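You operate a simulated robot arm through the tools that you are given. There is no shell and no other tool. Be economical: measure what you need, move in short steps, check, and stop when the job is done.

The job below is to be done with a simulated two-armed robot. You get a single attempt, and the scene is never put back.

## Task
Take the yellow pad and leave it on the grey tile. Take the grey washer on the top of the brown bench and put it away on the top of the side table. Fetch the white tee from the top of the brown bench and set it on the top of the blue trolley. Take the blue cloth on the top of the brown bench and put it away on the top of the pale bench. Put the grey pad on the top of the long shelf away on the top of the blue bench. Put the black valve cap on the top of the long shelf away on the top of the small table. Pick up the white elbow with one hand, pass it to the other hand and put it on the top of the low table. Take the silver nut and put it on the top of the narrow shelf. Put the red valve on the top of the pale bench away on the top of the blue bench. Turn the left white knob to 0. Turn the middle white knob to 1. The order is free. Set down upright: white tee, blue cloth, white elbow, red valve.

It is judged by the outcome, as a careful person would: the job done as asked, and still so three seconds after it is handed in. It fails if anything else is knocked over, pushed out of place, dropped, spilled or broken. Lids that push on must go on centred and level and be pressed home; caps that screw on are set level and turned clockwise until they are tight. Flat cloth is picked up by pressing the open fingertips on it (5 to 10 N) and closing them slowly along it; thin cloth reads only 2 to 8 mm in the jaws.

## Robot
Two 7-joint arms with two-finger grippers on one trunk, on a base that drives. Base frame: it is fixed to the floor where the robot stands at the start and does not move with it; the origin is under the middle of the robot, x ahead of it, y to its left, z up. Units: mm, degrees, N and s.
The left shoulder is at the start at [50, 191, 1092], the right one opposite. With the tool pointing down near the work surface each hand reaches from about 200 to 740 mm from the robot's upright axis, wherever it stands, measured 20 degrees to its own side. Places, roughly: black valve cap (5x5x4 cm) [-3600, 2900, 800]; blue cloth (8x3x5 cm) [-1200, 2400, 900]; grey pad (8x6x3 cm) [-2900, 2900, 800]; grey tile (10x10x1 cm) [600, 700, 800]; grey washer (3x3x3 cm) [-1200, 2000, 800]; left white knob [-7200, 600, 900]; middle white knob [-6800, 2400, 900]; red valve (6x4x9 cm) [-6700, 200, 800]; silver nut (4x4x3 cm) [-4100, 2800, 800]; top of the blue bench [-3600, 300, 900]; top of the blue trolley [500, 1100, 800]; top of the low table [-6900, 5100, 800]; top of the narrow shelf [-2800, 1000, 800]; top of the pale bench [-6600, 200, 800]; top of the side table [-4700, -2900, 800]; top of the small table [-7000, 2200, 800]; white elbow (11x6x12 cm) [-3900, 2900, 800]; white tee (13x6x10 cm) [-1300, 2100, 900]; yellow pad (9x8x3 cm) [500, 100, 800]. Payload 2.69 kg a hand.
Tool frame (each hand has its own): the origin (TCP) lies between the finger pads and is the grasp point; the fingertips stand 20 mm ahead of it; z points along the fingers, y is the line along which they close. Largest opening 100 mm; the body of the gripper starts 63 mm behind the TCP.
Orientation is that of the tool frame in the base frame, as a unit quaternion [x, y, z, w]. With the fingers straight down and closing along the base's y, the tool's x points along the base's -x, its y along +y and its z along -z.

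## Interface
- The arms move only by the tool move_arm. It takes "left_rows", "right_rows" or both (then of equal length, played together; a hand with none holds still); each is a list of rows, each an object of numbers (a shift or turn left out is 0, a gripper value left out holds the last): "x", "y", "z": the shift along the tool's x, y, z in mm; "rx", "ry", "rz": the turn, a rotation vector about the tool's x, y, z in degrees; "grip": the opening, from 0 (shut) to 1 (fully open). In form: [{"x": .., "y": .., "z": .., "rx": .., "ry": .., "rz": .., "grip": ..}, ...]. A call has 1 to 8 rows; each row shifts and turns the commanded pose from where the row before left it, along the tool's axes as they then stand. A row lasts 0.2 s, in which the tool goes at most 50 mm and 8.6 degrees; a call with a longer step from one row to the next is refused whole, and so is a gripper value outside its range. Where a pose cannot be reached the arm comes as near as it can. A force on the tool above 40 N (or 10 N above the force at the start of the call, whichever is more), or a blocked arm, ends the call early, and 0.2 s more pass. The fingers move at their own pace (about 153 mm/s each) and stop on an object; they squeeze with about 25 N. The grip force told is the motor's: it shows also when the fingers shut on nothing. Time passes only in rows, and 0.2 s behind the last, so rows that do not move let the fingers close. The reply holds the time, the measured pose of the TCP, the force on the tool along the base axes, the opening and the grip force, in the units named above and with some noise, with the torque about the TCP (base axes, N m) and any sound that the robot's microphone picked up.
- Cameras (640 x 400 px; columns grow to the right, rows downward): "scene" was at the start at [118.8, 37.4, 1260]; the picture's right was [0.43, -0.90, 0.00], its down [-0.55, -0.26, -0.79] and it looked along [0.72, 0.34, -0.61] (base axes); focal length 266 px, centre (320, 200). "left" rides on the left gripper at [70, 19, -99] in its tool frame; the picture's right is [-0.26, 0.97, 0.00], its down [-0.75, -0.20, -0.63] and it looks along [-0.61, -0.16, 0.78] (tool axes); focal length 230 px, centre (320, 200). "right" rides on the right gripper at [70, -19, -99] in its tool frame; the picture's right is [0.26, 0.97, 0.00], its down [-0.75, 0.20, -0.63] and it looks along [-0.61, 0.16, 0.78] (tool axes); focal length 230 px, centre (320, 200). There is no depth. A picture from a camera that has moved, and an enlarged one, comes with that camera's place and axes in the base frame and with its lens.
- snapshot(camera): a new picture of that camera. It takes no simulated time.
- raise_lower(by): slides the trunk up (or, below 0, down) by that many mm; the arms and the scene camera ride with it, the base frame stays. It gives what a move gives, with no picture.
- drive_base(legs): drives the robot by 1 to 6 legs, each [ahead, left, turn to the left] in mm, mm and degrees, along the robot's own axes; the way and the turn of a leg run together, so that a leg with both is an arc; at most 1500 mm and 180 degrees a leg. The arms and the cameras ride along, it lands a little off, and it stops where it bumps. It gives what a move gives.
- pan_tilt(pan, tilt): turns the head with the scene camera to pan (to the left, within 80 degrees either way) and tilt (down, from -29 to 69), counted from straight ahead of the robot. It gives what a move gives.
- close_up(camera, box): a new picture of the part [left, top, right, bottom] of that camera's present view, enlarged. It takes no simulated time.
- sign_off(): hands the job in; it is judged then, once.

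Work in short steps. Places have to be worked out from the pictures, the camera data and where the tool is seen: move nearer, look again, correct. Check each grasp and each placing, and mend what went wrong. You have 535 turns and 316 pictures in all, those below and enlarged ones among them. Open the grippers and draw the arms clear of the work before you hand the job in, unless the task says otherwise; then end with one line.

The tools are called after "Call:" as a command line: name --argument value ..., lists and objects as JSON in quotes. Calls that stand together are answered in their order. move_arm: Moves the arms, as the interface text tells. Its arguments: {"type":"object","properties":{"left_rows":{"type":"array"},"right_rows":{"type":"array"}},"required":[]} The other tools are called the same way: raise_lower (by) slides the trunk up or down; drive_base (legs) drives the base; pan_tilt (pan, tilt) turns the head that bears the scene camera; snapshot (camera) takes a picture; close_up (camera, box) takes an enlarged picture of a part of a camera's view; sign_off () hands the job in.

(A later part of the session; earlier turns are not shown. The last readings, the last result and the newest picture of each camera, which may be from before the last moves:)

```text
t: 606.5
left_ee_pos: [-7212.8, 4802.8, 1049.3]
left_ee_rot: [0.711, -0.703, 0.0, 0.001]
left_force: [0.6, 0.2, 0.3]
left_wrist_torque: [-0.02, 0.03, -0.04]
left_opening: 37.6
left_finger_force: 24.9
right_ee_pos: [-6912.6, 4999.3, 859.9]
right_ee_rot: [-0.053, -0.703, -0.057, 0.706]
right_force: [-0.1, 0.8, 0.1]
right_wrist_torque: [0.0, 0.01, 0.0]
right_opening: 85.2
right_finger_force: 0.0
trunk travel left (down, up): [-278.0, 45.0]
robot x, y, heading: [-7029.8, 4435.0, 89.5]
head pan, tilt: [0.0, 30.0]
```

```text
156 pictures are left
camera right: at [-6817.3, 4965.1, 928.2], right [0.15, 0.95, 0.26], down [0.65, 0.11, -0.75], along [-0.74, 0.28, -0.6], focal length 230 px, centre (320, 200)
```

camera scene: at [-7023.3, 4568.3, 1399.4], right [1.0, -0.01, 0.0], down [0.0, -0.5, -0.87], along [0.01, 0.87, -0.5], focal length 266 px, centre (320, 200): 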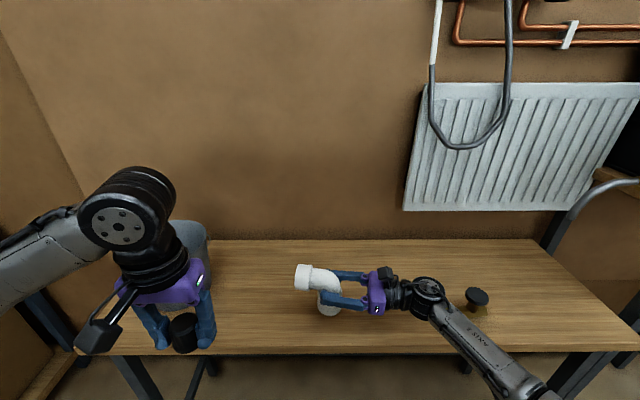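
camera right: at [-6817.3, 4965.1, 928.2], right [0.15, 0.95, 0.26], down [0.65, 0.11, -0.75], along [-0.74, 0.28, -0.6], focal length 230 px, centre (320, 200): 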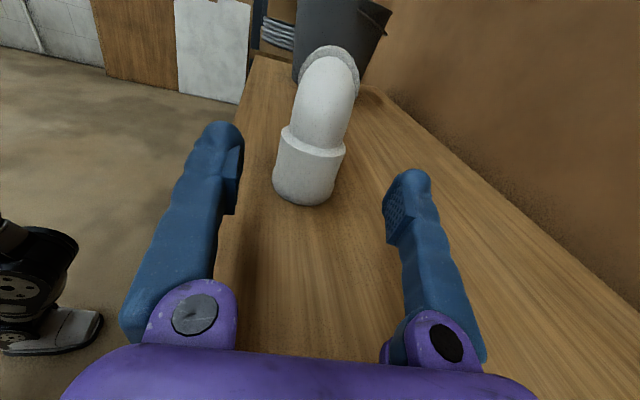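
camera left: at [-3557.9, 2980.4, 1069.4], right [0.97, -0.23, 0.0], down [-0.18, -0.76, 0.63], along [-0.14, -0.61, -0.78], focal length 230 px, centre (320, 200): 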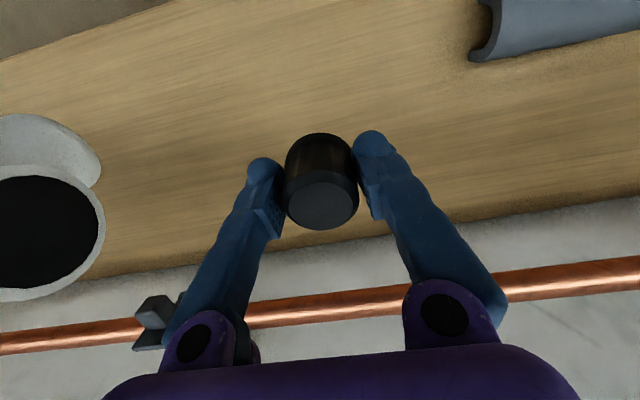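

The elbow stands upright on the low table. Raise the right hand, back off, re-pitch it, and look toward the west passage.

Call:
move_arm --right_rows '[{"x": 40}, {"x": 40}, {"x": 40}, {"x": 40}, {}]'

Call:
drive_base --legs '[[-350, 0, 0]]'

Call:
move_arm --right_rows '[{"ry": -8}, {"ry": -8}, {"ry": -8}, {"ry": -8}, {"ry": -8}, {"ry": -8}, {"ry": -8}, {"ry": -8}]'

Call:
move_arm --right_rows '[{"ry": -8}, {"ry": -8}, {"ry": -8}, {"ry": -2}, {"rz": -8}, {"rz": -8}, {"rz": -8}, {"rz": -8}]'

Call:
move_arm --right_rows '[{"rz": -8}, {"rz": -8}, {"rz": -8}, {"rz": -8}, {"rz": -8}, {"rz": -8}, {"rz": -8}, {}]'

Call:
drive_base --legs '[[0, 0, 90]]'

Call:
pan_tilt --pan 25 --tilt 12

Call:
snapshot --camera "scene"

```text
t: 607.7
left_ee_pos: [-7214.0, 4802.3, 1049.4]
left_ee_rot: [0.711, -0.703, 0.001, 0.0]
left_force: [1.0, 0.6, 0.4]
left_wrist_torque: [-0.01, 0.01, 0.02]
left_opening: 37.1
left_finger_force: 25.1
right_ee_pos: [-6913.8, 4998.7, 1019.9]
right_ee_rot: [-0.054, -0.703, -0.057, 0.706]
right_force: [-0.5, -0.2, -0.8]
right_wrist_torque: [0.02, -0.01, -0.02]
right_opening: 84.7
right_finger_force: 0.1
trunk travel left (down, up): [-278.0, 45.0]
robot x, y, heading: [-7026.6, 4435.8, 89.5]
head pan, tilt: [0.0, 30.0]
```

```text
t: 610.0
left_ee_pos: [-7215.8, 4452.0, 1048.3]
left_ee_rot: [0.712, -0.702, -0.001, -0.001]
left_force: [0.1, -0.2, 0.1]
left_wrist_torque: [0.0, 0.02, 0.0]
left_opening: 37.1
left_finger_force: 25.1
right_ee_pos: [-6917.0, 4649.0, 1020.1]
right_ee_rot: [-0.052, -0.703, -0.057, 0.707]
right_force: [-0.6, -0.2, -0.8]
right_wrist_torque: [0.02, -0.01, 0.0]
right_opening: 84.9
right_finger_force: 0.0
trunk travel left (down, up): [-278.0, 45.0]
robot x, y, heading: [-7026.9, 4089.8, 89.7]
head pan, tilt: [0.0, 30.0]
```

```text
t: 611.8
left_ee_pos: [-7215.9, 4452.8, 1048.5]
left_ee_rot: [0.712, -0.703, -0.001, 0.001]
left_force: [-0.3, 0.6, -0.7]
left_wrist_torque: [0.01, -0.02, 0.02]
left_opening: 37.4
left_finger_force: 25.1
right_ee_pos: [-6917.6, 4649.6, 1020.6]
right_ee_rot: [0.075, 0.971, 0.021, -0.225]
right_force: [0.5, 0.8, 0.1]
right_wrist_torque: [0.02, 0.01, -0.01]
right_opening: 84.9
right_finger_force: 0.1
trunk travel left (down, up): [-278.0, 45.0]
robot x, y, heading: [-7023.5, 4087.2, 89.6]
head pan, tilt: [0.0, 30.0]
```

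```text
t: 613.6
left_ee_pos: [-7216.6, 4452.5, 1049.6]
left_ee_rot: [0.711, -0.703, 0.0, 0.0]
left_force: [-0.4, -0.2, 0.0]
left_wrist_torque: [-0.05, 0.01, -0.02]
left_opening: 37.5
left_finger_force: 24.6
right_ee_pos: [-6917.3, 4649.8, 1019.7]
right_ee_rot: [-0.202, 0.979, 0.003, 0.0]
right_force: [-0.3, 0.5, -0.1]
right_wrist_torque: [-0.01, -0.02, 0.01]
right_opening: 85.0
right_finger_force: 0.0
trunk travel left (down, up): [-278.0, 45.0]
robot x, y, heading: [-7023.9, 4090.6, 89.3]
head pan, tilt: [0.0, 30.0]
```

```text
t: 615.4
left_ee_pos: [-7216.8, 4453.0, 1049.6]
left_ee_rot: [0.712, -0.703, 0.0, 0.0]
left_force: [0.7, -0.5, 1.1]
left_wrist_torque: [0.01, -0.03, 0.03]
left_opening: 37.1
left_finger_force: 25.5
right_ee_pos: [-6915.6, 4649.1, 1019.9]
right_ee_rot: [-0.638, 0.77, 0.003, 0.0]
right_force: [-0.6, -0.3, 0.6]
right_wrist_torque: [-0.02, -0.04, 0.0]
right_opening: 84.9
right_finger_force: 0.1
trunk travel left (down, up): [-278.0, 45.0]
robot x, y, heading: [-7023.4, 4088.0, 89.7]
head pan, tilt: [0.0, 30.0]
```

```text
t: 619.6
left_ee_pos: [-7392.6, 3899.7, 1049.1]
left_ee_rot: [1.0, 0.005, 0.0, 0.0]
left_force: [0.1, 0.4, -1.2]
left_wrist_torque: [0.01, 0.01, 0.0]
left_opening: 37.4
left_finger_force: 25.5
right_ee_pos: [-7588.2, 4200.9, 1020.3]
right_ee_rot: [0.995, -0.096, -0.002, 0.002]
right_force: [-0.6, -0.7, -0.3]
right_wrist_torque: [-0.05, -0.01, 0.02]
right_opening: 84.9
right_finger_force: 0.0
trunk travel left (down, up): [-278.0, 45.0]
robot x, y, heading: [-7032.0, 4086.4, 179.4]
head pan, tilt: [0.0, 30.0]
```

```text
t: 620.5
left_ee_pos: [-7392.0, 3900.4, 1048.6]
left_ee_rot: [1.0, 0.005, -0.001, 0.0]
left_force: [-0.4, 0.2, -0.3]
left_wrist_torque: [-0.01, -0.05, 0.02]
left_opening: 37.2
left_finger_force: 25.8
right_ee_pos: [-7587.9, 4200.2, 1019.5]
right_ee_rot: [0.995, -0.096, -0.004, 0.003]
right_force: [0.1, 0.5, -1.2]
right_wrist_torque: [0.0, -0.01, 0.01]
right_opening: 85.0
right_finger_force: 0.0
trunk travel left (down, up): [-278.0, 45.0]
robot x, y, heading: [-7026.9, 4085.4, 179.5]
head pan, tilt: [25.0, 12.0]
```

```text
155 pictures are left
camera scene: at [-7151.9, 4050.2, 1428.4], right [-0.41, 0.91, 0.0], down [0.19, 0.09, -0.98], along [-0.89, -0.4, -0.21], focal length 266 px, centre (320, 200)
```

scene: 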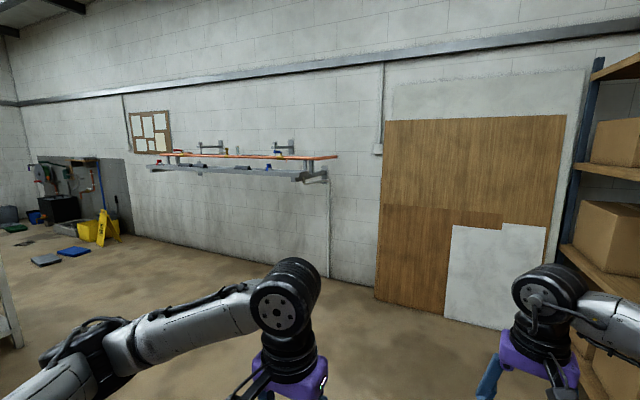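

The west side is open floor. Go to x≈−8480, turn south and proceed, then look.

Call:
drive_base --legs '[[1450, 0, 0], [0, 0, 90.5], [1500, 0, 0], [1000, 0, 0]]'

Call:
pan_tilt --pan 15 --tilt 18

Call:
snapshot --camera "scene"

```text
t: 643.4
left_ee_pos: [-8304.3, 1252.8, 1049.3]
left_ee_rot: [0.699, 0.715, 0.0, 0.0]
left_force: [0.2, -0.5, 0.0]
left_wrist_torque: [0.0, 0.02, -0.01]
left_opening: 37.4
left_finger_force: 24.9
right_ee_pos: [-8602.9, 1053.3, 1019.5]
right_ee_rot: [0.767, 0.641, -0.001, 0.004]
right_force: [0.5, 0.2, 0.2]
right_wrist_torque: [0.0, 0.0, 0.01]
right_opening: 84.9
right_finger_force: 0.1
trunk travel left (down, up): [-278.0, 45.0]
robot x, y, heading: [-8496.4, 1613.8, -89.7]
head pan, tilt: [25.0, 12.0]
```

```text
t: 644.1
left_ee_pos: [-8304.1, 1252.8, 1049.7]
left_ee_rot: [0.7, 0.714, 0.0, 0.0]
left_force: [0.5, 0.3, 0.3]
left_wrist_torque: [-0.04, -0.01, -0.02]
left_opening: 37.3
left_finger_force: 24.9
right_ee_pos: [-8602.8, 1054.0, 1020.6]
right_ee_rot: [0.768, 0.641, 0.0, 0.003]
right_force: [0.5, 0.5, 0.4]
right_wrist_torque: [-0.01, 0.01, 0.01]
right_opening: 84.9
right_finger_force: 0.1
trunk travel left (down, up): [-278.0, 45.0]
robot x, y, heading: [-8495.2, 1615.8, -90.1]
head pan, tilt: [15.0, 18.0]
```

```text
154 pictures are left
camera scene: at [-8471.7, 1486.4, 1418.7], right [-0.97, -0.26, 0.0], down [-0.08, 0.3, -0.95], along [0.25, -0.92, -0.31], focal length 266 px, centre (320, 200)
```

scene: 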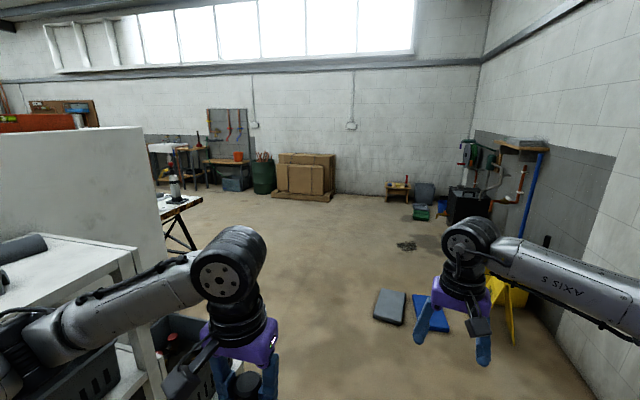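

Continue: skirt the floor mats (x≈−8420…−8700, y≈−150…−450) on their east side, then go east south of the pale bench.

Call:
drive_base --legs '[[1000, 100, 0], [450, 400, 0], [1050, 0, 0], [0, 0, 90], [1500, 0, 0], [650, 0, 0]]'

Call:
drive_base --legs '[[0, 0, 90]]'

Call:
pan_tilt --pan 0 --tilt 15

Call:
snapshot --camera "scene"

```text
t: 672.0
left_ee_pos: [-5458.0, -740.9, 1048.3]
left_ee_rot: [0.0, 1.0, 0.0, 0.0]
left_force: [-0.2, 0.1, -1.0]
left_wrist_torque: [-0.02, 0.03, -0.03]
left_opening: 37.2
left_finger_force: 25.0
right_ee_pos: [-5266.1, -1044.5, 1020.8]
right_ee_rot: [0.102, 0.995, 0.002, 0.003]
right_force: [-0.6, -0.4, -0.5]
right_wrist_torque: [0.02, -0.02, 0.0]
right_opening: 84.9
right_finger_force: 0.1
trunk travel left (down, up): [-278.0, 45.0]
robot x, y, heading: [-5826.9, -923.7, -1.1]
head pan, tilt: [15.0, 18.0]
```

```text
t: 676.2
left_ee_pos: [-6011.9, -557.7, 1048.4]
left_ee_rot: [0.708, -0.707, 0.0, 0.0]
left_force: [0.2, -0.1, -0.5]
left_wrist_torque: [0.0, -0.03, -0.02]
left_opening: 37.5
left_finger_force: 24.8
right_ee_pos: [-5708.5, -366.2, 1019.1]
right_ee_rot: [-0.633, 0.775, 0.004, 0.001]
right_force: [0.7, -0.9, -0.1]
right_wrist_torque: [0.01, -0.01, 0.0]
right_opening: 84.8
right_finger_force: 0.1
trunk travel left (down, up): [-278.0, 45.0]
robot x, y, heading: [-5822.8, -923.3, 88.7]
head pan, tilt: [15.0, 18.0]
```

```text
t: 677.0
left_ee_pos: [-6011.5, -558.3, 1049.4]
left_ee_rot: [0.707, -0.707, 0.0, 0.0]
left_force: [0.3, 0.0, 0.1]
left_wrist_torque: [0.0, -0.03, 0.0]
left_opening: 37.1
left_finger_force: 24.8
right_ee_pos: [-5708.8, -366.1, 1019.3]
right_ee_rot: [-0.633, 0.774, 0.004, 0.001]
right_force: [0.1, -0.7, -0.7]
right_wrist_torque: [0.02, -0.01, -0.03]
right_opening: 85.2
right_finger_force: 0.2
trunk travel left (down, up): [-278.0, 45.0]
robot x, y, heading: [-5831.1, -925.2, 89.1]
head pan, tilt: [0.0, 15.0]
```

```text
153 pictures are left
camera scene: at [-5823.2, -791.3, 1423.6], right [1.0, -0.02, 0.0], down [0.0, -0.26, -0.97], along [0.02, 0.97, -0.26], focal length 266 px, centre (320, 200)
```

scene: 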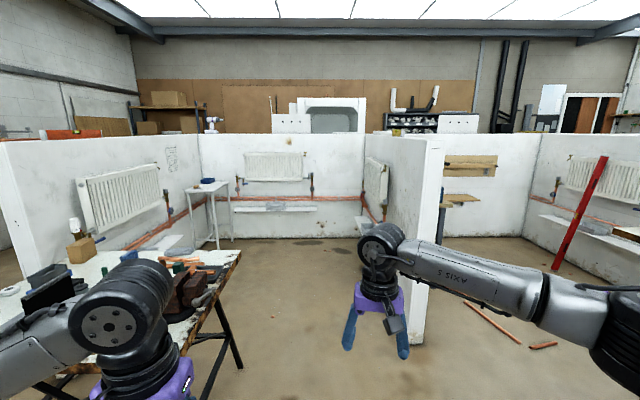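

Enter the cell again: raise trunk, stretch the left arm forward to narrow, and drive north at x≈−5860.

Call:
raise_lower --by 45

Call:
move_arm --left_rows '[{"x": -45}, {"x": -45}, {"x": -45}, {"x": -45}, {"x": -20}, {}]'

Call:
drive_base --legs '[[0, 40, 0], [1200, 0, 0], [900, 0, 0], [300, 0, 0]]'

Call:
snapshot --camera "scene"

```text
t: 677.9
left_ee_pos: [-6009.9, -557.0, 1092.6]
left_ee_rot: [-0.707, 0.707, 0.0, 0.0]
left_force: [0.1, -0.2, 0.6]
left_wrist_torque: [-0.01, 0.02, -0.01]
left_opening: 37.1
left_finger_force: 25.3
right_ee_pos: [-5709.3, -364.6, 1065.5]
right_ee_rot: [-0.633, 0.774, 0.003, 0.001]
right_force: [0.4, -0.5, -0.5]
right_wrist_torque: [0.0, 0.02, -0.01]
right_opening: 85.0
right_finger_force: 0.1
trunk travel left (down, up): [-323.0, 0.0]
robot x, y, heading: [-5823.6, -923.1, 88.9]
head pan, tilt: [0.0, 15.0]
```

```text
t: 679.3
left_ee_pos: [-6011.0, -358.4, 1092.9]
left_ee_rot: [0.708, -0.706, -0.001, 0.0]
left_force: [-0.6, -0.5, 0.3]
left_wrist_torque: [0.0, -0.01, 0.02]
left_opening: 37.4
left_finger_force: 25.3
right_ee_pos: [-5709.5, -364.3, 1064.0]
right_ee_rot: [-0.633, 0.774, 0.004, 0.001]
right_force: [-0.8, -1.1, 0.4]
right_wrist_torque: [0.01, 0.0, -0.01]
right_opening: 85.1
right_finger_force: 0.0
trunk travel left (down, up): [-323.0, 0.0]
robot x, y, heading: [-5827.1, -923.9, 89.1]
head pan, tilt: [0.0, 15.0]
```

```text
t: 692.1
left_ee_pos: [-5985.9, 2060.8, 1093.3]
left_ee_rot: [-0.704, 0.711, 0.0, 0.001]
left_force: [0.0, -0.1, -0.1]
left_wrist_torque: [-0.04, -0.03, -0.01]
left_opening: 37.1
left_finger_force: 24.4
right_ee_pos: [-5684.4, 2050.4, 1064.2]
right_ee_rot: [-0.628, 0.778, 0.003, 0.0]
right_force: [0.7, 0.3, 0.0]
right_wrist_torque: [-0.01, 0.03, -0.02]
right_opening: 85.0
right_finger_force: 0.1
trunk travel left (down, up): [-323.0, 0.0]
robot x, y, heading: [-5808.9, 1490.6, 88.2]
head pan, tilt: [0.0, 15.0]
```

```text
152 pictures are left
camera scene: at [-5802.4, 1625.6, 1468.1], right [1.0, -0.03, 0.0], down [-0.01, -0.26, -0.97], along [0.03, 0.97, -0.26], focal length 266 px, centre (320, 200)
```

scene: 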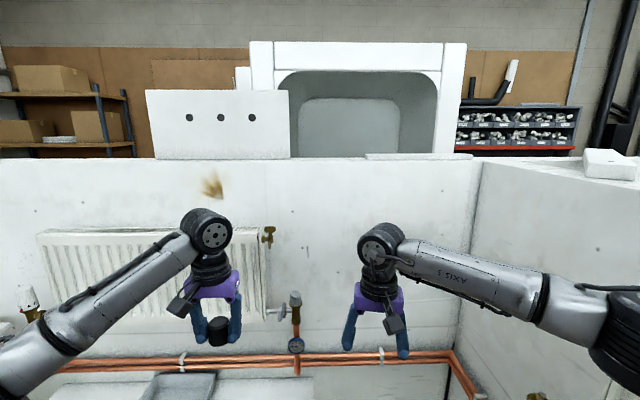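

Small table: target spot [-6960,2050], approach diagonally with heading 120° from (−6480,1620).

Call:
drive_base --legs '[[0, 0, 32], [0, 517, 0], [380, 0, 0]]'

Call:
pan_tilt --pan 15 --tilt 35

Call:
snapshot --camera "scene"

```text
t: 700.7
left_ee_pos: [-6901.6, 1945.1, 1092.4]
left_ee_rot: [0.872, -0.489, 0.0, 0.0]
left_force: [-0.1, 0.1, 0.0]
left_wrist_torque: [-0.01, -0.02, 0.0]
left_opening: 37.1
left_finger_force: 24.8
right_ee_pos: [-6640.1, 2097.4, 1064.4]
right_ee_rot: [0.819, -0.574, -0.004, 0.0]
right_force: [0.3, 0.5, 1.0]
right_wrist_torque: [-0.04, -0.04, -0.01]
right_opening: 84.9
right_finger_force: 0.0
trunk travel left (down, up): [-323.0, 0.0]
robot x, y, heading: [-6446.3, 1559.4, 120.7]
head pan, tilt: [0.0, 15.0]
```

```text
t: 701.5
left_ee_pos: [-6901.2, 1944.9, 1092.5]
left_ee_rot: [0.873, -0.488, -0.001, 0.0]
left_force: [-0.2, -0.4, 0.0]
left_wrist_torque: [-0.01, -0.02, -0.02]
left_opening: 37.3
left_finger_force: 25.0
right_ee_pos: [-6640.9, 2096.8, 1064.5]
right_ee_rot: [0.819, -0.574, -0.003, 0.001]
right_force: [0.5, 0.9, 0.2]
right_wrist_torque: [-0.01, 0.02, -0.03]
right_opening: 85.0
right_finger_force: 0.1
trunk travel left (down, up): [-323.0, 0.0]
robot x, y, heading: [-6447.6, 1558.4, 120.4]
head pan, tilt: [15.0, 35.0]
```

```text
151 pictures are left
camera scene: at [-6530.3, 1655.4, 1436.3], right [0.7, 0.71, 0.0], down [0.41, -0.4, -0.82], along [-0.58, 0.58, -0.57], focal length 266 px, centre (320, 200)
```

scene: 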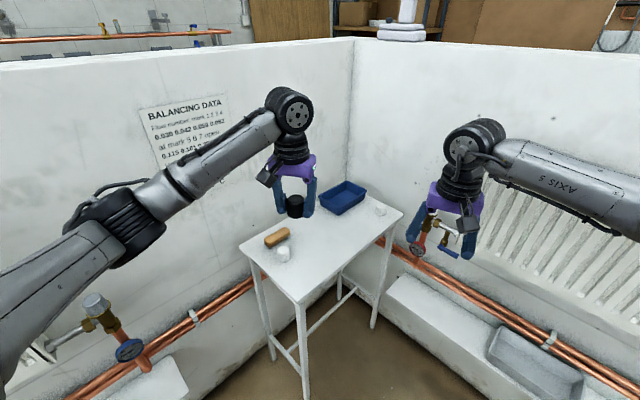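

Spot [-6930,2060] is clear. Move over and descend with the arm.

Call:
move_arm --left_rows '[{"x": -38, "y": -12}, {"x": -38, "y": -12}, {"x": -37, "y": -11}, {"z": 45}, {"z": 45}, {"z": 45}, {"z": 40}, {}]'

Call:
snapshot --camera "left"

```text
t: 703.3
left_ee_pos: [-6931.1, 2058.9, 916.8]
left_ee_rot: [0.873, -0.488, 0.0, 0.0]
left_force: [-0.1, 0.5, 0.9]
left_wrist_torque: [-0.04, -0.01, -0.03]
left_opening: 37.4
left_finger_force: 24.8
right_ee_pos: [-6640.7, 2096.3, 1065.0]
right_ee_rot: [0.819, -0.573, -0.004, 0.0]
right_force: [-0.6, -0.6, 0.5]
right_wrist_torque: [-0.02, 0.02, 0.01]
right_opening: 85.0
right_finger_force: 0.0
trunk travel left (down, up): [-323.0, 0.0]
robot x, y, heading: [-6449.4, 1561.2, 120.3]
head pan, tilt: [15.0, 35.0]
```

```text
150 pictures are left
camera left: at [-6911.3, 1990.4, 1015.5], right [-0.96, -0.29, 0.0], down [-0.22, 0.74, 0.63], along [-0.18, 0.6, -0.78], focal length 230 px, centre (320, 200)
```

left: 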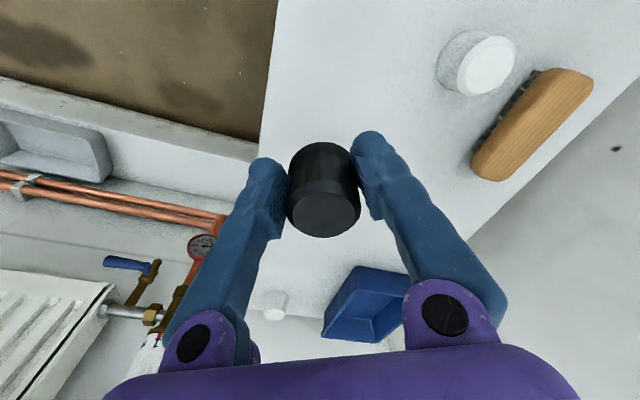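

Shift 15 mm inward and descend to contact.

Call:
move_arm --left_rows '[{"x": -8, "y": 13}, {"z": 35}, {"z": 20}, {"z": 10}, {"z": 5}, {}]'

Call:
move_arm --left_rows '[{"z": 4}, {"z": 4}, {"z": 4}, {"z": 4}, {"z": 4}, {"z": 4}, {}]'

```text
t: 704.7
left_ee_pos: [-6939.5, 2039.5, 855.5]
left_ee_rot: [0.873, -0.488, 0.0, 0.0]
left_force: [-0.5, 1.1, -0.3]
left_wrist_torque: [0.0, -0.01, -0.02]
left_opening: 37.3
left_finger_force: 25.1
left hand out of reach, approached as far as the arm can: row 1, 2, 3, 5
right_ee_pos: [-6640.2, 2098.1, 1064.6]
right_ee_rot: [0.819, -0.573, -0.004, 0.001]
right_force: [0.0, -0.3, 0.1]
right_wrist_torque: [-0.03, 0.0, -0.01]
right_opening: 85.0
right_finger_force: 0.0
trunk travel left (down, up): [-323.0, 0.0]
robot x, y, heading: [-6448.1, 1559.1, 120.3]
head pan, tilt: [15.0, 35.0]
```

```text
t: 706.3
left_ee_pos: [-6935.9, 2031.6, 834.4]
left_ee_rot: [0.873, -0.488, -0.001, -0.001]
left_force: [-0.3, 1.2, -0.1]
left_wrist_torque: [0.0, 0.03, 0.0]
left_opening: 37.5
left_finger_force: 24.4
left hand out of reach, approached as far as the arm can: row 2, 5
right_ee_pos: [-6640.0, 2097.3, 1064.6]
right_ee_rot: [0.819, -0.574, -0.003, 0.001]
right_force: [0.3, -0.4, 0.7]
right_wrist_torque: [-0.01, 0.0, 0.03]
right_opening: 84.8
right_finger_force: 0.1
trunk travel left (down, up): [-323.0, 0.0]
robot x, y, heading: [-6449.3, 1558.3, 120.4]
head pan, tilt: [15.0, 35.0]
```

Reach-limited by the high trunk; lower the trunk in small steps to contact.

Call:
raise_lower --by -7

Call:
raise_lower --by -4

Call:
snapshot --camera "left"

```text
t: 706.9
left_ee_pos: [-6936.1, 2030.6, 826.5]
left_ee_rot: [0.873, -0.488, 0.0, 0.001]
left_force: [0.1, -0.6, -0.9]
left_wrist_torque: [0.02, 0.05, -0.04]
left_opening: 37.3
left_finger_force: 24.6
right_ee_pos: [-6641.9, 2097.8, 1058.2]
right_ee_rot: [0.82, -0.572, -0.004, 0.0]
right_force: [0.6, -0.3, -0.8]
right_wrist_torque: [-0.03, 0.0, 0.05]
right_opening: 85.0
right_finger_force: 0.1
trunk travel left (down, up): [-316.0, 7.0]
robot x, y, heading: [-6449.6, 1562.1, 120.0]
head pan, tilt: [15.0, 35.0]
```

```text
t: 707.4
left_ee_pos: [-6936.2, 2032.8, 825.1]
left_ee_rot: [0.873, -0.488, -0.001, 0.0]
left_force: [-0.4, -0.6, 5.5]
left_wrist_torque: [-0.05, -0.03, -0.02]
left_opening: 37.3
left_finger_force: 24.9
right_ee_pos: [-6641.3, 2096.5, 1053.7]
right_ee_rot: [0.819, -0.573, -0.004, 0.0]
right_force: [0.1, -0.4, 0.0]
right_wrist_torque: [0.03, 0.0, -0.01]
right_opening: 85.3
right_finger_force: 0.1
trunk travel left (down, up): [-312.0, 11.0]
robot x, y, heading: [-6447.2, 1561.6, 120.3]
head pan, tilt: [15.0, 35.0]
```

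```text
149 pictures are left
camera left: at [-6916.5, 1963.1, 923.7], right [-0.96, -0.29, 0.0], down [-0.22, 0.74, 0.63], along [-0.18, 0.6, -0.78], focal length 230 px, centre (320, 200)
```

left: 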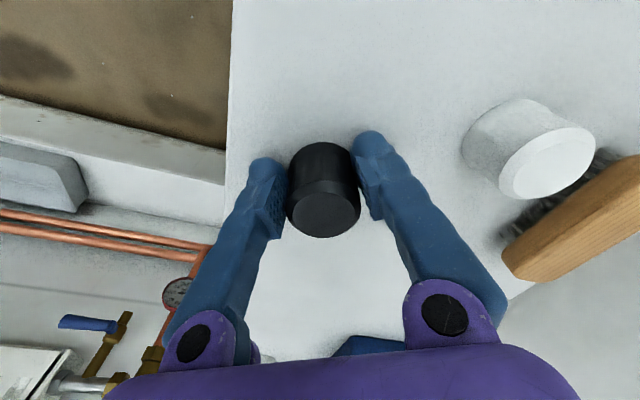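

Contact. Open modestly and raise with the trunk then the arm.

Call:
move_arm --left_rows '[{"grip": 0.5}, {"grip": 0.6}, {}, {"z": -20}, {"z": -30}, {"z": -40}, {}]'

Call:
snapshot --camera "left"

```text
t: 709.0
left_ee_pos: [-6937.2, 2032.8, 913.5]
left_ee_rot: [0.873, -0.488, 0.0, 0.0]
left_force: [0.7, -0.2, -0.1]
left_wrist_torque: [0.0, 0.0, 0.0]
left_opening: 59.9
left_finger_force: 0.0
right_ee_pos: [-6640.7, 2097.7, 1053.4]
right_ee_rot: [0.819, -0.574, -0.003, 0.001]
right_force: [-0.1, 1.2, -0.2]
right_wrist_torque: [-0.03, -0.01, -0.02]
right_opening: 84.9
right_finger_force: 0.0
trunk travel left (down, up): [-312.0, 11.0]
robot x, y, heading: [-6448.6, 1556.9, 120.4]
head pan, tilt: [15.0, 35.0]
```

```text
148 pictures are left
camera left: at [-6916.5, 1963.5, 1012.4], right [-0.96, -0.29, 0.0], down [-0.22, 0.74, 0.63], along [-0.18, 0.6, -0.78], focal length 230 px, centre (320, 200)
```

left: 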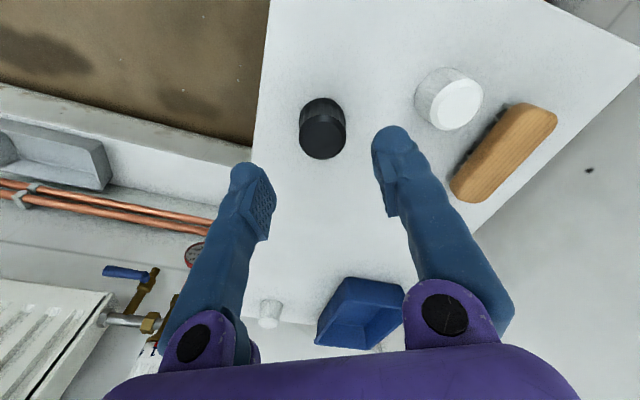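

Cap placed. Raise the left hand and reverse out of the cell, then strafe west.

Call:
move_arm --left_rows '[{"z": -45}, {"z": -45}, {"z": -40}, {"x": 30}, {"x": 30}, {}]'

Call:
drive_base --legs '[[-350, 0, 0], [0, 0, -30.4], [0, -425, 0], [-1100, 0, 0], [-1100, 0, 0], [0, 1000, 0]]'

```text
t: 710.4
left_ee_pos: [-6905.1, 1982.6, 1042.6]
left_ee_rot: [0.873, -0.488, 0.0, 0.0]
left_force: [0.0, 0.0, 0.3]
left_wrist_torque: [0.01, -0.01, 0.02]
left_opening: 60.2
left_finger_force: 0.1
right_ee_pos: [-6640.4, 2097.8, 1054.4]
right_ee_rot: [0.82, -0.573, -0.004, 0.001]
right_force: [0.4, 0.4, 0.1]
right_wrist_torque: [-0.01, 0.01, -0.02]
right_opening: 84.9
right_finger_force: 0.1
trunk travel left (down, up): [-312.0, 11.0]
robot x, y, heading: [-6447.1, 1556.0, 120.7]
head pan, tilt: [15.0, 35.0]
```

```text
t: 737.3
left_ee_pos: [-7025.7, -375.5, 1042.0]
left_ee_rot: [0.717, -0.697, 0.001, 0.0]
left_force: [0.7, 0.3, -0.6]
left_wrist_torque: [-0.01, -0.03, -0.04]
left_opening: 59.8
left_finger_force: 0.0
right_ee_pos: [-6739.1, -406.0, 1054.5]
right_ee_rot: [-0.642, 0.767, 0.003, 0.0]
right_force: [0.1, -0.1, 0.5]
right_wrist_torque: [-0.03, 0.0, -0.03]
right_opening: 84.9
right_finger_force: 0.0
trunk travel left (down, up): [-312.0, 11.0]
robot x, y, heading: [-6841.7, -972.1, 90.6]
head pan, tilt: [15.0, 35.0]
```

Continue west and north along the west side.

Call:
drive_base --legs '[[0, 1180, 0], [1200, 0, 0], [450, 450, 0], [1500, 0, 0], [1500, 0, 0], [380, 0, 0]]'

Call:
drive_base --legs '[[0, 0, -90], [1450, 0, 0], [1450, 0, 0], [1400, 0, 0]]'

Call:
pan_tilt --pan -30 --tilt 20

Call:
snapshot --camera "scene"

```text
t: 773.7
left_ee_pos: [-8521.9, 4649.8, 1042.8]
left_ee_rot: [-0.696, 0.718, 0.001, 0.0]
left_force: [-0.4, 0.7, -0.3]
left_wrist_torque: [0.0, 0.04, -0.02]
left_opening: 60.0
left_finger_force: 0.3
right_ee_pos: [-8238.5, 4602.3, 1051.9]
right_ee_rot: [-0.621, 0.783, 0.003, 0.0]
right_force: [-0.6, -0.1, 0.6]
right_wrist_torque: [0.01, 0.0, 0.02]
right_opening: 85.2
right_finger_force: 0.1
trunk travel left (down, up): [-312.0, 11.0]
robot x, y, heading: [-8374.0, 4042.0, 87.3]
head pan, tilt: [15.0, 35.0]
```

```text
t: 798.1
left_ee_pos: [-3488.3, 4062.8, 1042.2]
left_ee_rot: [0.001, 1.0, 0.001, 0.0]
left_force: [-0.5, -0.7, 0.0]
left_wrist_torque: [-0.05, 0.02, 0.01]
left_opening: 60.0
left_finger_force: 0.1
right_ee_pos: [-3529.2, 3777.0, 1053.8]
right_ee_rot: [0.104, 0.995, 0.003, 0.003]
right_force: [0.1, 0.3, 0.0]
right_wrist_torque: [-0.01, 0.03, 0.0]
right_opening: 84.8
right_finger_force: 0.0
trunk travel left (down, up): [-312.0, 11.0]
robot x, y, heading: [-4089.0, 3899.0, -1.3]
head pan, tilt: [15.0, 35.0]
```

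```text
t: 799.2
left_ee_pos: [-3488.1, 4061.4, 1041.9]
left_ee_rot: [0.001, 1.0, 0.0, 0.0]
left_force: [-1.7, -0.1, 0.6]
left_wrist_torque: [-0.02, 0.01, -0.01]
left_opening: 60.0
left_finger_force: 0.0
right_ee_pos: [-3529.1, 3775.6, 1054.4]
right_ee_rot: [0.103, 0.995, 0.002, 0.002]
right_force: [0.7, 0.7, 1.1]
right_wrist_torque: [-0.01, 0.0, 0.03]
right_opening: 84.8
right_finger_force: 0.0
trunk travel left (down, up): [-312.0, 11.0]
robot x, y, heading: [-4089.9, 3898.1, -1.3]
head pan, tilt: [-30.0, 20.0]
```

```text
147 pictures are left
camera scene: at [-3968.9, 3847.4, 1449.0], right [-0.52, -0.85, 0.0], down [-0.29, 0.18, -0.94], along [0.8, -0.49, -0.34], focal length 266 px, centre (320, 200)
```

scene: 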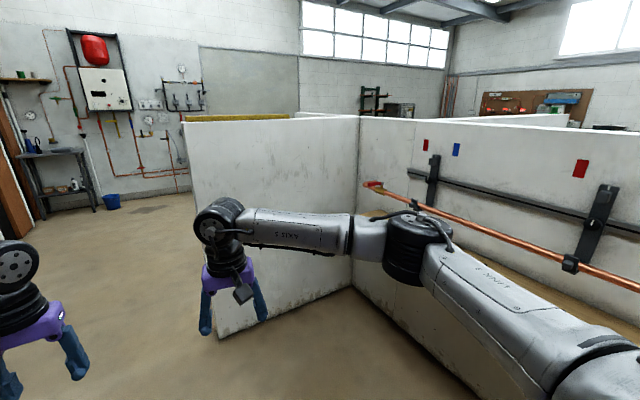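

Turn to the shelf and approach for the nut with the right hand.

Call:
drive_base --legs '[[0, 0, -88.7], [330, 190, 0]]'

Call:
pan_tilt --pan 0 --tilt 32

Call:
snapshot --camera "scene"

```text
t: 805.4
left_ee_pos: [-3719.5, 2970.1, 1041.4]
left_ee_rot: [0.701, 0.713, 0.001, 0.0]
left_force: [0.2, -0.1, -0.7]
left_wrist_torque: [0.01, 0.01, 0.01]
left_opening: 60.1
left_finger_force: 0.1
right_ee_pos: [-4006.0, 3004.3, 1053.6]
right_ee_rot: [0.769, 0.639, 0.0, 0.004]
right_force: [-0.7, -0.9, -0.8]
right_wrist_torque: [0.03, 0.04, 0.03]
right_opening: 85.0
right_finger_force: 0.0
trunk travel left (down, up): [-312.0, 11.0]
robot x, y, heading: [-3902.1, 3569.8, -90.4]
head pan, tilt: [-30.0, 20.0]
```

```text
t: 806.3
left_ee_pos: [-3719.9, 2970.8, 1042.9]
left_ee_rot: [0.7, 0.714, 0.0, 0.0]
left_force: [-0.4, -0.5, 1.3]
left_wrist_torque: [0.03, -0.01, 0.03]
left_opening: 60.1
left_finger_force: 0.1
right_ee_pos: [-4006.4, 3003.8, 1054.3]
right_ee_rot: [0.769, 0.64, 0.0, 0.003]
right_force: [-0.2, 0.1, -0.4]
right_wrist_torque: [-0.03, 0.01, -0.01]
right_opening: 85.1
right_finger_force: 0.1
trunk travel left (down, up): [-312.0, 11.0]
robot x, y, heading: [-3898.7, 3565.0, -90.3]
head pan, tilt: [0.0, 32.0]
```

```text
146 pictures are left
camera scene: at [-3898.3, 3437.4, 1429.9], right [-1.0, 0.0, 0.0], down [0.0, 0.53, -0.85], along [0.0, -0.85, -0.53], focal length 266 px, centre (320, 200)
```

scene: 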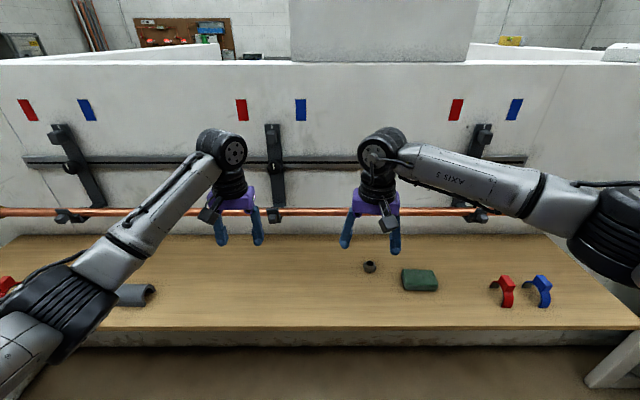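

Nut ≈[-4057,2818]. Drive in 130 mm and bring the right hand above it.

Call:
drive_base --legs '[[130, 0, 0]]'

Call:
move_arm --right_rows '[{"x": -32, "y": -20, "grip": 0.7}, {"x": -32, "y": -20}, {"z": 40}, {"z": 40}, {"z": 40}, {"z": 30}, {}]'

Call:
snapshot --camera "right"

```text
t: 807.6
left_ee_pos: [-3718.9, 2840.3, 1042.0]
left_ee_rot: [0.701, 0.713, -0.001, 0.0]
left_force: [-0.3, -0.4, 0.5]
left_wrist_torque: [0.04, 0.02, 0.01]
left_opening: 60.2
left_finger_force: 0.0
right_ee_pos: [-4005.5, 2874.2, 1053.7]
right_ee_rot: [0.768, 0.64, -0.001, 0.004]
right_force: [-0.9, -0.1, 0.5]
right_wrist_torque: [0.02, 0.03, 0.01]
right_opening: 84.7
right_finger_force: 0.0
trunk travel left (down, up): [-312.0, 11.0]
robot x, y, heading: [-3897.8, 3442.7, -90.0]
head pan, tilt: [0.0, 32.0]
```

```text
t: 809.2
left_ee_pos: [-3718.7, 2842.6, 1042.1]
left_ee_rot: [0.701, 0.713, 0.001, -0.001]
left_force: [0.5, -0.7, 0.2]
left_wrist_torque: [0.01, 0.01, 0.03]
left_opening: 60.1
left_finger_force: 0.0
right_ee_pos: [-4055.9, 2817.5, 901.6]
right_ee_rot: [0.768, 0.64, -0.001, 0.004]
right_force: [-0.3, -0.5, -0.6]
right_wrist_torque: [0.0, 0.01, -0.01]
right_opening: 69.9
right_finger_force: 0.1
trunk travel left (down, up): [-312.0, 11.0]
robot x, y, heading: [-3902.6, 3436.7, -90.1]
head pan, tilt: [0.0, 32.0]
```

```text
145 pictures are left
camera right: at [-4061.7, 2891.3, 1000.2], right [1.0, 0.08, 0.0], down [0.06, -0.77, 0.64], along [0.05, -0.63, -0.77], focal length 230 px, centre (320, 200)
```

right: 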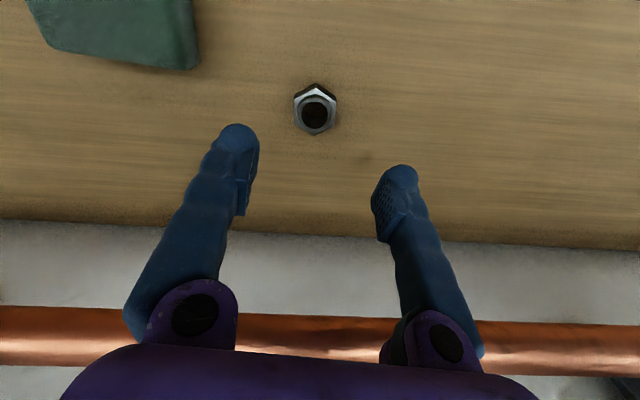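

Nut at [-4060,2826] with flats facing ±x. Align and descend.

Call:
move_arm --right_rows '[{"x": 7, "y": -5, "rz": -5}, {"rz": -5}, {"z": 35}, {"z": 35}, {}]'

Call:
snapshot --camera "right"

```text
t: 810.4
left_ee_pos: [-3719.2, 2840.9, 1043.2]
left_ee_rot: [0.701, 0.713, 0.0, 0.0]
left_force: [-1.2, 1.1, 0.9]
left_wrist_torque: [-0.02, 0.02, 0.01]
left_opening: 59.8
left_finger_force: 0.0
right_ee_pos: [-4058.5, 2826.5, 834.0]
right_ee_rot: [0.71, 0.705, -0.002, 0.003]
right_force: [0.5, 0.5, 0.5]
right_wrist_torque: [0.01, -0.01, 0.02]
right_opening: 69.6
right_finger_force: 0.1
trunk travel left (down, up): [-312.0, 11.0]
robot x, y, heading: [-3899.0, 3438.9, -90.1]
head pan, tilt: [0.0, 32.0]
```

```text
144 pictures are left
camera right: at [-4077.7, 2897.4, 931.8], right [0.97, 0.25, 0.0], down [0.19, -0.75, 0.64], along [0.16, -0.62, -0.77], focal length 230 px, centre (320, 200)
```

right: 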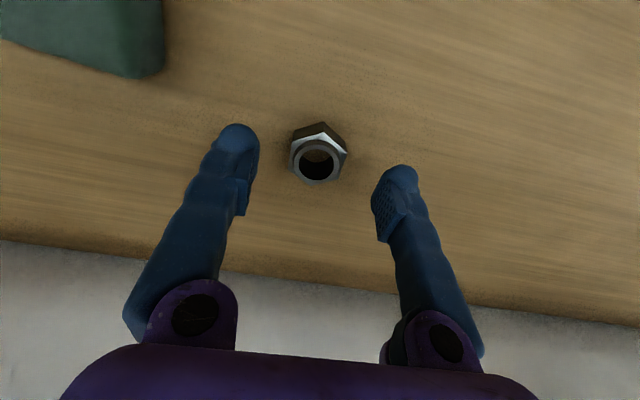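

Centred. Lower, close and lift.

Call:
move_arm --right_rows '[{"y": -3}, {"z": 20}, {"z": 11}, {}, {"grip": 0.45}, {"grip": 0.25}, {"grip": 0.2}, {}]'

Call:
move_arm --right_rows '[{"z": -15}, {"z": -40}, {"z": -45}, {"z": -45}, {}]'

Call:
snapshot --camera "right"

```text
t: 812.2
left_ee_pos: [-3719.1, 2841.0, 1042.6]
left_ee_rot: [0.701, 0.713, 0.0, 0.0]
left_force: [-0.6, -0.8, -0.1]
left_wrist_torque: [0.0, -0.02, 0.03]
left_opening: 60.1
left_finger_force: 0.1
right_ee_pos: [-4062.6, 2824.7, 802.0]
right_ee_rot: [0.711, 0.704, -0.001, 0.005]
right_force: [0.7, 0.6, -1.0]
right_wrist_torque: [-0.01, -0.02, 0.01]
right_opening: 37.1
right_finger_force: 25.1
trunk travel left (down, up): [-312.0, 11.0]
robot x, y, heading: [-3899.7, 3436.5, -90.1]
head pan, tilt: [0.0, 32.0]
```

```text
t: 813.4
left_ee_pos: [-3720.8, 2841.7, 1040.6]
left_ee_rot: [0.7, 0.714, 0.0, -0.001]
left_force: [-0.2, 0.4, 0.9]
left_wrist_torque: [-0.01, 0.04, 0.05]
left_opening: 60.2
left_finger_force: 0.1
right_ee_pos: [-4063.9, 2826.6, 948.9]
right_ee_rot: [0.71, 0.704, 0.0, 0.003]
right_force: [-0.1, 0.0, 0.0]
right_wrist_torque: [0.06, 0.03, 0.0]
right_opening: 37.2
right_finger_force: 25.2
trunk travel left (down, up): [-312.0, 11.0]
robot x, y, heading: [-3897.8, 3437.2, -89.7]
head pan, tilt: [0.0, 32.0]
```

```text
143 pictures are left
camera right: at [-4081.8, 2896.9, 1046.0], right [0.97, 0.25, 0.0], down [0.19, -0.75, 0.63], along [0.16, -0.61, -0.77], focal length 230 px, centre (320, 200)
```

right: 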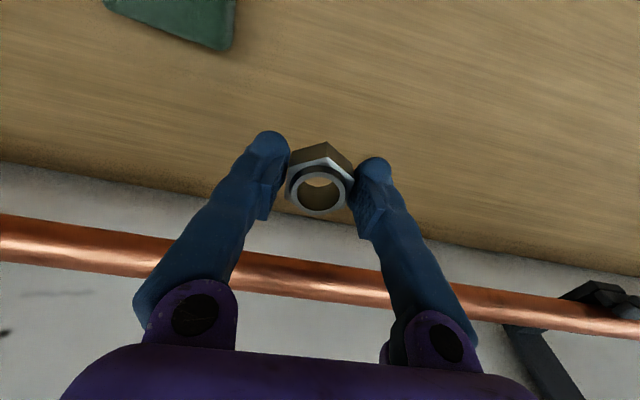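

Nut held. Back slightly, strafe left to the grey pad, and look.

Call:
drive_base --legs '[[-120, 0, 0], [0, 810, 0]]'

Call:
snapshot --camera "scene"

```text
t: 821.8
left_ee_pos: [-2905.1, 2963.2, 1042.9]
left_ee_rot: [0.699, 0.715, 0.0, 0.0]
left_force: [0.0, 0.4, 0.8]
left_wrist_torque: [0.02, 0.01, 0.02]
left_opening: 60.2
left_finger_force: 0.0
right_ee_pos: [-3248.8, 2946.6, 948.4]
right_ee_rot: [0.708, 0.706, -0.001, 0.005]
right_force: [0.5, 0.3, 0.1]
right_wrist_torque: [0.01, 0.01, 0.02]
right_opening: 36.9
right_finger_force: 24.9
trunk travel left (down, up): [-312.0, 11.0]
robot x, y, heading: [-3082.8, 3558.0, -89.4]
head pan, tilt: [0.0, 32.0]
```

```text
142 pictures are left
camera scene: at [-3085.5, 3429.5, 1429.8], right [-1.0, 0.0, 0.0], down [0.0, 0.53, -0.85], along [0.0, -0.85, -0.53], focal length 266 px, centre (320, 200)
```

scene: 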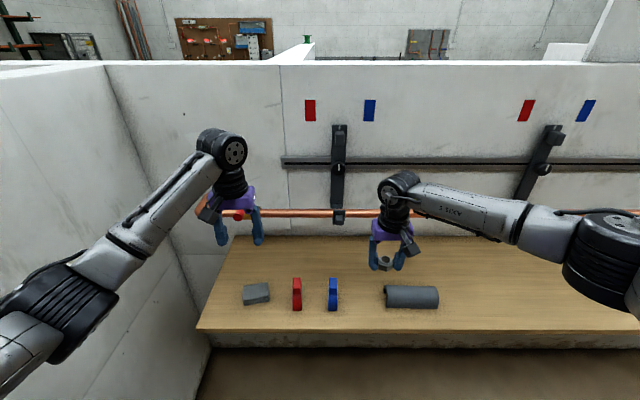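

Pad ≈[-2903,2923]. Lower the left hand over it and look.

Call:
move_arm --left_rows '[{"x": -38, "y": 2, "grip": 0.9}, {"z": 40}, {"z": 40}, {"z": 30}, {}]'

Call:
snapshot --camera "left"

```text
t: 823.0
left_ee_pos: [-2902.0, 2924.1, 931.0]
left_ee_rot: [0.699, 0.715, 0.0, 0.001]
left_force: [0.1, 0.5, -0.3]
left_wrist_torque: [0.02, -0.01, 0.01]
left_opening: 90.1
left_finger_force: 0.1
right_ee_pos: [-3248.2, 2947.9, 948.8]
right_ee_rot: [0.708, 0.706, -0.001, 0.004]
right_force: [-0.1, 0.0, -0.4]
right_wrist_torque: [0.01, 0.0, 0.0]
right_opening: 37.0
right_finger_force: 24.9
trunk travel left (down, up): [-312.0, 11.0]
robot x, y, heading: [-3084.2, 3558.3, -89.8]
head pan, tilt: [0.0, 32.0]
```

```text
141 pictures are left
camera left: at [-2886.0, 2996.2, 1030.9], right [0.97, -0.24, 0.0], down [-0.18, -0.75, 0.63], along [-0.15, -0.61, -0.78], focal length 230 px, centre (320, 200)
```

left: 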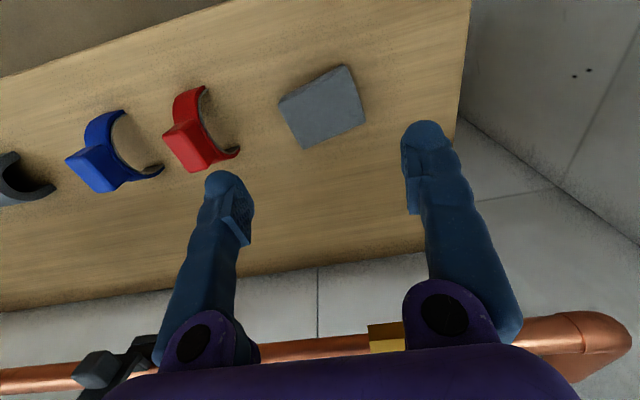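

Pad centre [-2900,2925], turned ~11°. Align (−10°) and descend to grip its long way.

Call:
move_arm --left_rows '[{"rz": -5, "grip": 1, "x": 1, "y": 1.5}, {"rz": -5}, {"z": 40}, {"z": 40}, {"z": 35}, {}]'

Call:
snapshot --camera "left"

```text
t: 824.4
left_ee_pos: [-2899.8, 2926.5, 817.5]
left_ee_rot: [0.634, 0.773, 0.0, 0.001]
left_force: [0.3, 0.5, 0.4]
left_wrist_torque: [-0.02, -0.02, -0.03]
left_opening: 99.8
left_finger_force: 0.1
right_ee_pos: [-3247.2, 2946.9, 948.4]
right_ee_rot: [0.709, 0.705, -0.001, 0.004]
right_force: [0.0, 0.2, -0.8]
right_wrist_torque: [0.02, -0.02, -0.01]
right_opening: 37.2
right_finger_force: 25.5
trunk travel left (down, up): [-312.0, 11.0]
robot x, y, heading: [-3087.2, 3559.7, -89.6]
head pan, tilt: [0.0, 32.0]
```

```text
140 pictures are left
camera left: at [-2896.3, 2998.7, 916.9], right [1.0, -0.06, 0.0], down [-0.05, -0.77, 0.63], along [-0.04, -0.63, -0.78], focal length 230 px, centre (320, 200)
```

left: 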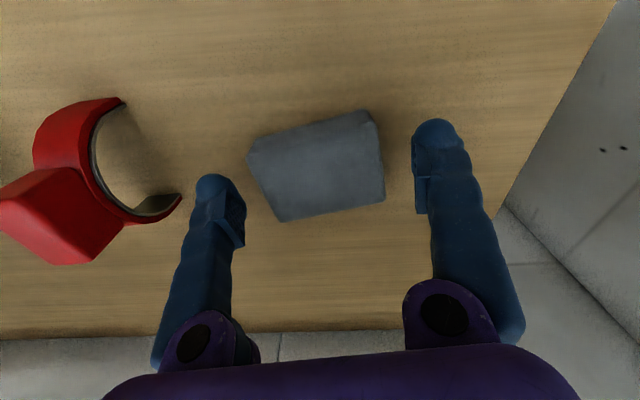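

Pad lies between the fingers. Lower 15 mm more, close, lift.

Call:
move_arm --left_rows '[{"z": 10}, {"z": 5}, {}, {"grip": 0.6}, {"grip": 0.5}, {"grip": 0.4}, {}, {}]'

Call:
move_arm --left_rows '[{"z": -15}, {"z": -40}, {"z": -45}, {"z": -45}, {"z": -45}, {}]'

Call:
snapshot --camera "left"

```text
t: 826.2
left_ee_pos: [-2899.8, 2926.9, 802.1]
left_ee_rot: [0.634, 0.773, 0.0, 0.0]
left_force: [-0.4, -0.5, 0.5]
left_wrist_torque: [0.03, -0.01, -0.02]
left_opening: 74.1
left_finger_force: 24.5
right_ee_pos: [-3249.1, 2947.1, 947.9]
right_ee_rot: [0.708, 0.706, -0.001, 0.003]
right_force: [0.3, -0.5, -0.7]
right_wrist_torque: [0.0, -0.05, -0.01]
right_opening: 37.4
right_finger_force: 24.3
trunk travel left (down, up): [-312.0, 11.0]
robot x, y, heading: [-3087.3, 3557.3, -89.9]
head pan, tilt: [0.0, 32.0]
```

```text
t: 827.6
left_ee_pos: [-2901.2, 2927.3, 992.3]
left_ee_rot: [0.634, 0.773, 0.0, 0.0]
left_force: [-0.1, -0.3, -0.1]
left_wrist_torque: [0.01, 0.0, 0.02]
left_opening: 74.4
left_finger_force: 24.9
right_ee_pos: [-3247.5, 2946.8, 948.0]
right_ee_rot: [0.709, 0.705, -0.001, 0.004]
right_force: [0.6, -0.1, -0.3]
right_wrist_torque: [-0.03, -0.01, -0.02]
right_opening: 37.3
right_finger_force: 24.9
trunk travel left (down, up): [-312.0, 11.0]
robot x, y, heading: [-3088.3, 3554.7, -89.8]
head pan, tilt: [0.0, 32.0]
```

```text
139 pictures are left
camera left: at [-2897.5, 2998.6, 1091.8], right [1.0, -0.06, 0.0], down [-0.05, -0.78, 0.63], along [-0.04, -0.63, -0.78], focal length 230 px, centre (320, 200)
```

left: 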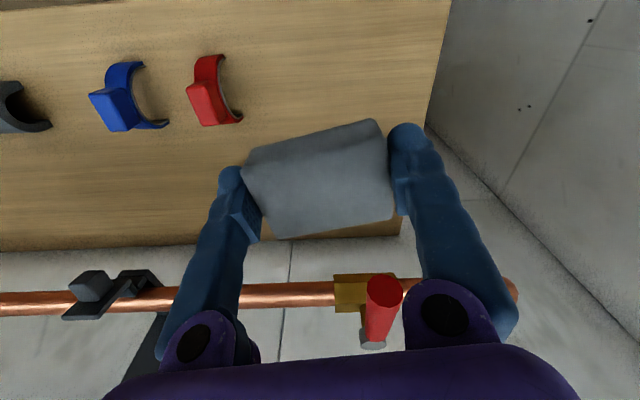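

Both held. Back away from the shelf, face east and pass the partition with arms stretched forward.

Call:
drive_base --legs '[[-640, 0, 0], [0, 0, 90], [1400, 0, 0]]'

Call:
drive_base --legs '[[0, 0, -36.6], [1480, 0, 0], [0, 0, -53.4], [1450, 0, 0], [900, 0, 0], [0, 0, -90]]'

Call:
pan_tilt --pan 0 --tilt 15

Call:
snapshot --camera "scene"

```text
t: 841.6
left_ee_pos: [-1042.9, 4381.6, 991.9]
left_ee_rot: [-0.1, 0.995, 0.0, 0.0]
left_force: [-0.4, 0.5, 0.0]
left_wrist_torque: [-0.01, 0.04, 0.02]
left_opening: 73.9
left_finger_force: 24.8
right_ee_pos: [-1062.3, 4034.4, 947.0]
right_ee_rot: [0.0, 1.0, 0.002, 0.003]
right_force: [0.6, 0.5, -0.7]
right_wrist_torque: [-0.01, 0.02, 0.02]
right_opening: 37.2
right_finger_force: 25.2
trunk travel left (down, up): [-312.0, 11.0]
robot x, y, heading: [-1678.9, 4192.0, 0.5]
head pan, tilt: [0.0, 32.0]
```

```text
t: 868.0
left_ee_pos: [-1111.0, 762.2, 992.5]
left_ee_rot: [0.995, 0.102, 0.0, 0.0]
left_force: [0.0, -0.5, -0.9]
left_wrist_torque: [0.02, 0.01, -0.01]
left_opening: 73.8
left_finger_force: 25.5
right_ee_pos: [-1092.4, 1109.2, 948.4]
right_ee_rot: [1.0, 0.002, -0.004, 0.002]
right_force: [0.8, 0.9, -0.2]
right_wrist_torque: [-0.01, -0.01, 0.01]
right_opening: 36.5
right_finger_force: 25.6
trunk travel left (down, up): [-312.0, 11.0]
robot x, y, heading: [-479.9, 959.4, -179.3]
head pan, tilt: [0.0, 32.0]
```

```text
t: 868.8
left_ee_pos: [-1110.8, 762.4, 991.5]
left_ee_rot: [0.995, 0.103, 0.0, 0.0]
left_force: [0.5, -0.4, -0.7]
left_wrist_torque: [0.02, -0.05, -0.02]
left_opening: 74.0
left_finger_force: 25.2
right_ee_pos: [-1094.1, 1110.6, 948.2]
right_ee_rot: [1.0, 0.002, -0.003, 0.001]
right_force: [0.1, 1.3, 0.6]
right_wrist_torque: [0.04, -0.01, -0.01]
right_opening: 36.9
right_finger_force: 24.3
trunk travel left (down, up): [-312.0, 11.0]
robot x, y, heading: [-482.8, 954.0, -179.3]
head pan, tilt: [0.0, 15.0]
```

```text
138 pictures are left
camera scene: at [-614.0, 951.5, 1457.1], right [-0.01, 1.0, 0.0], down [0.26, 0.0, -0.97], along [-0.97, -0.01, -0.26], focal length 266 px, centre (320, 200)
```

scene: 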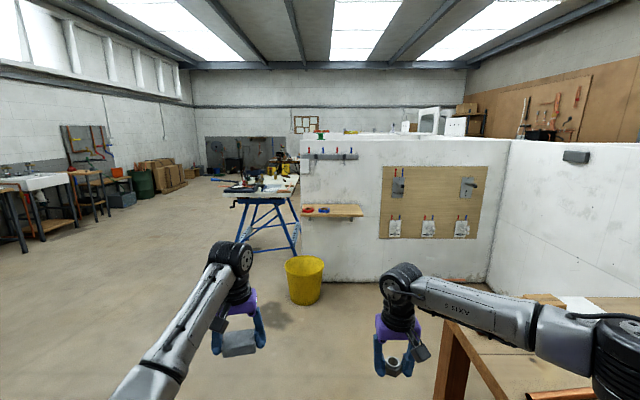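

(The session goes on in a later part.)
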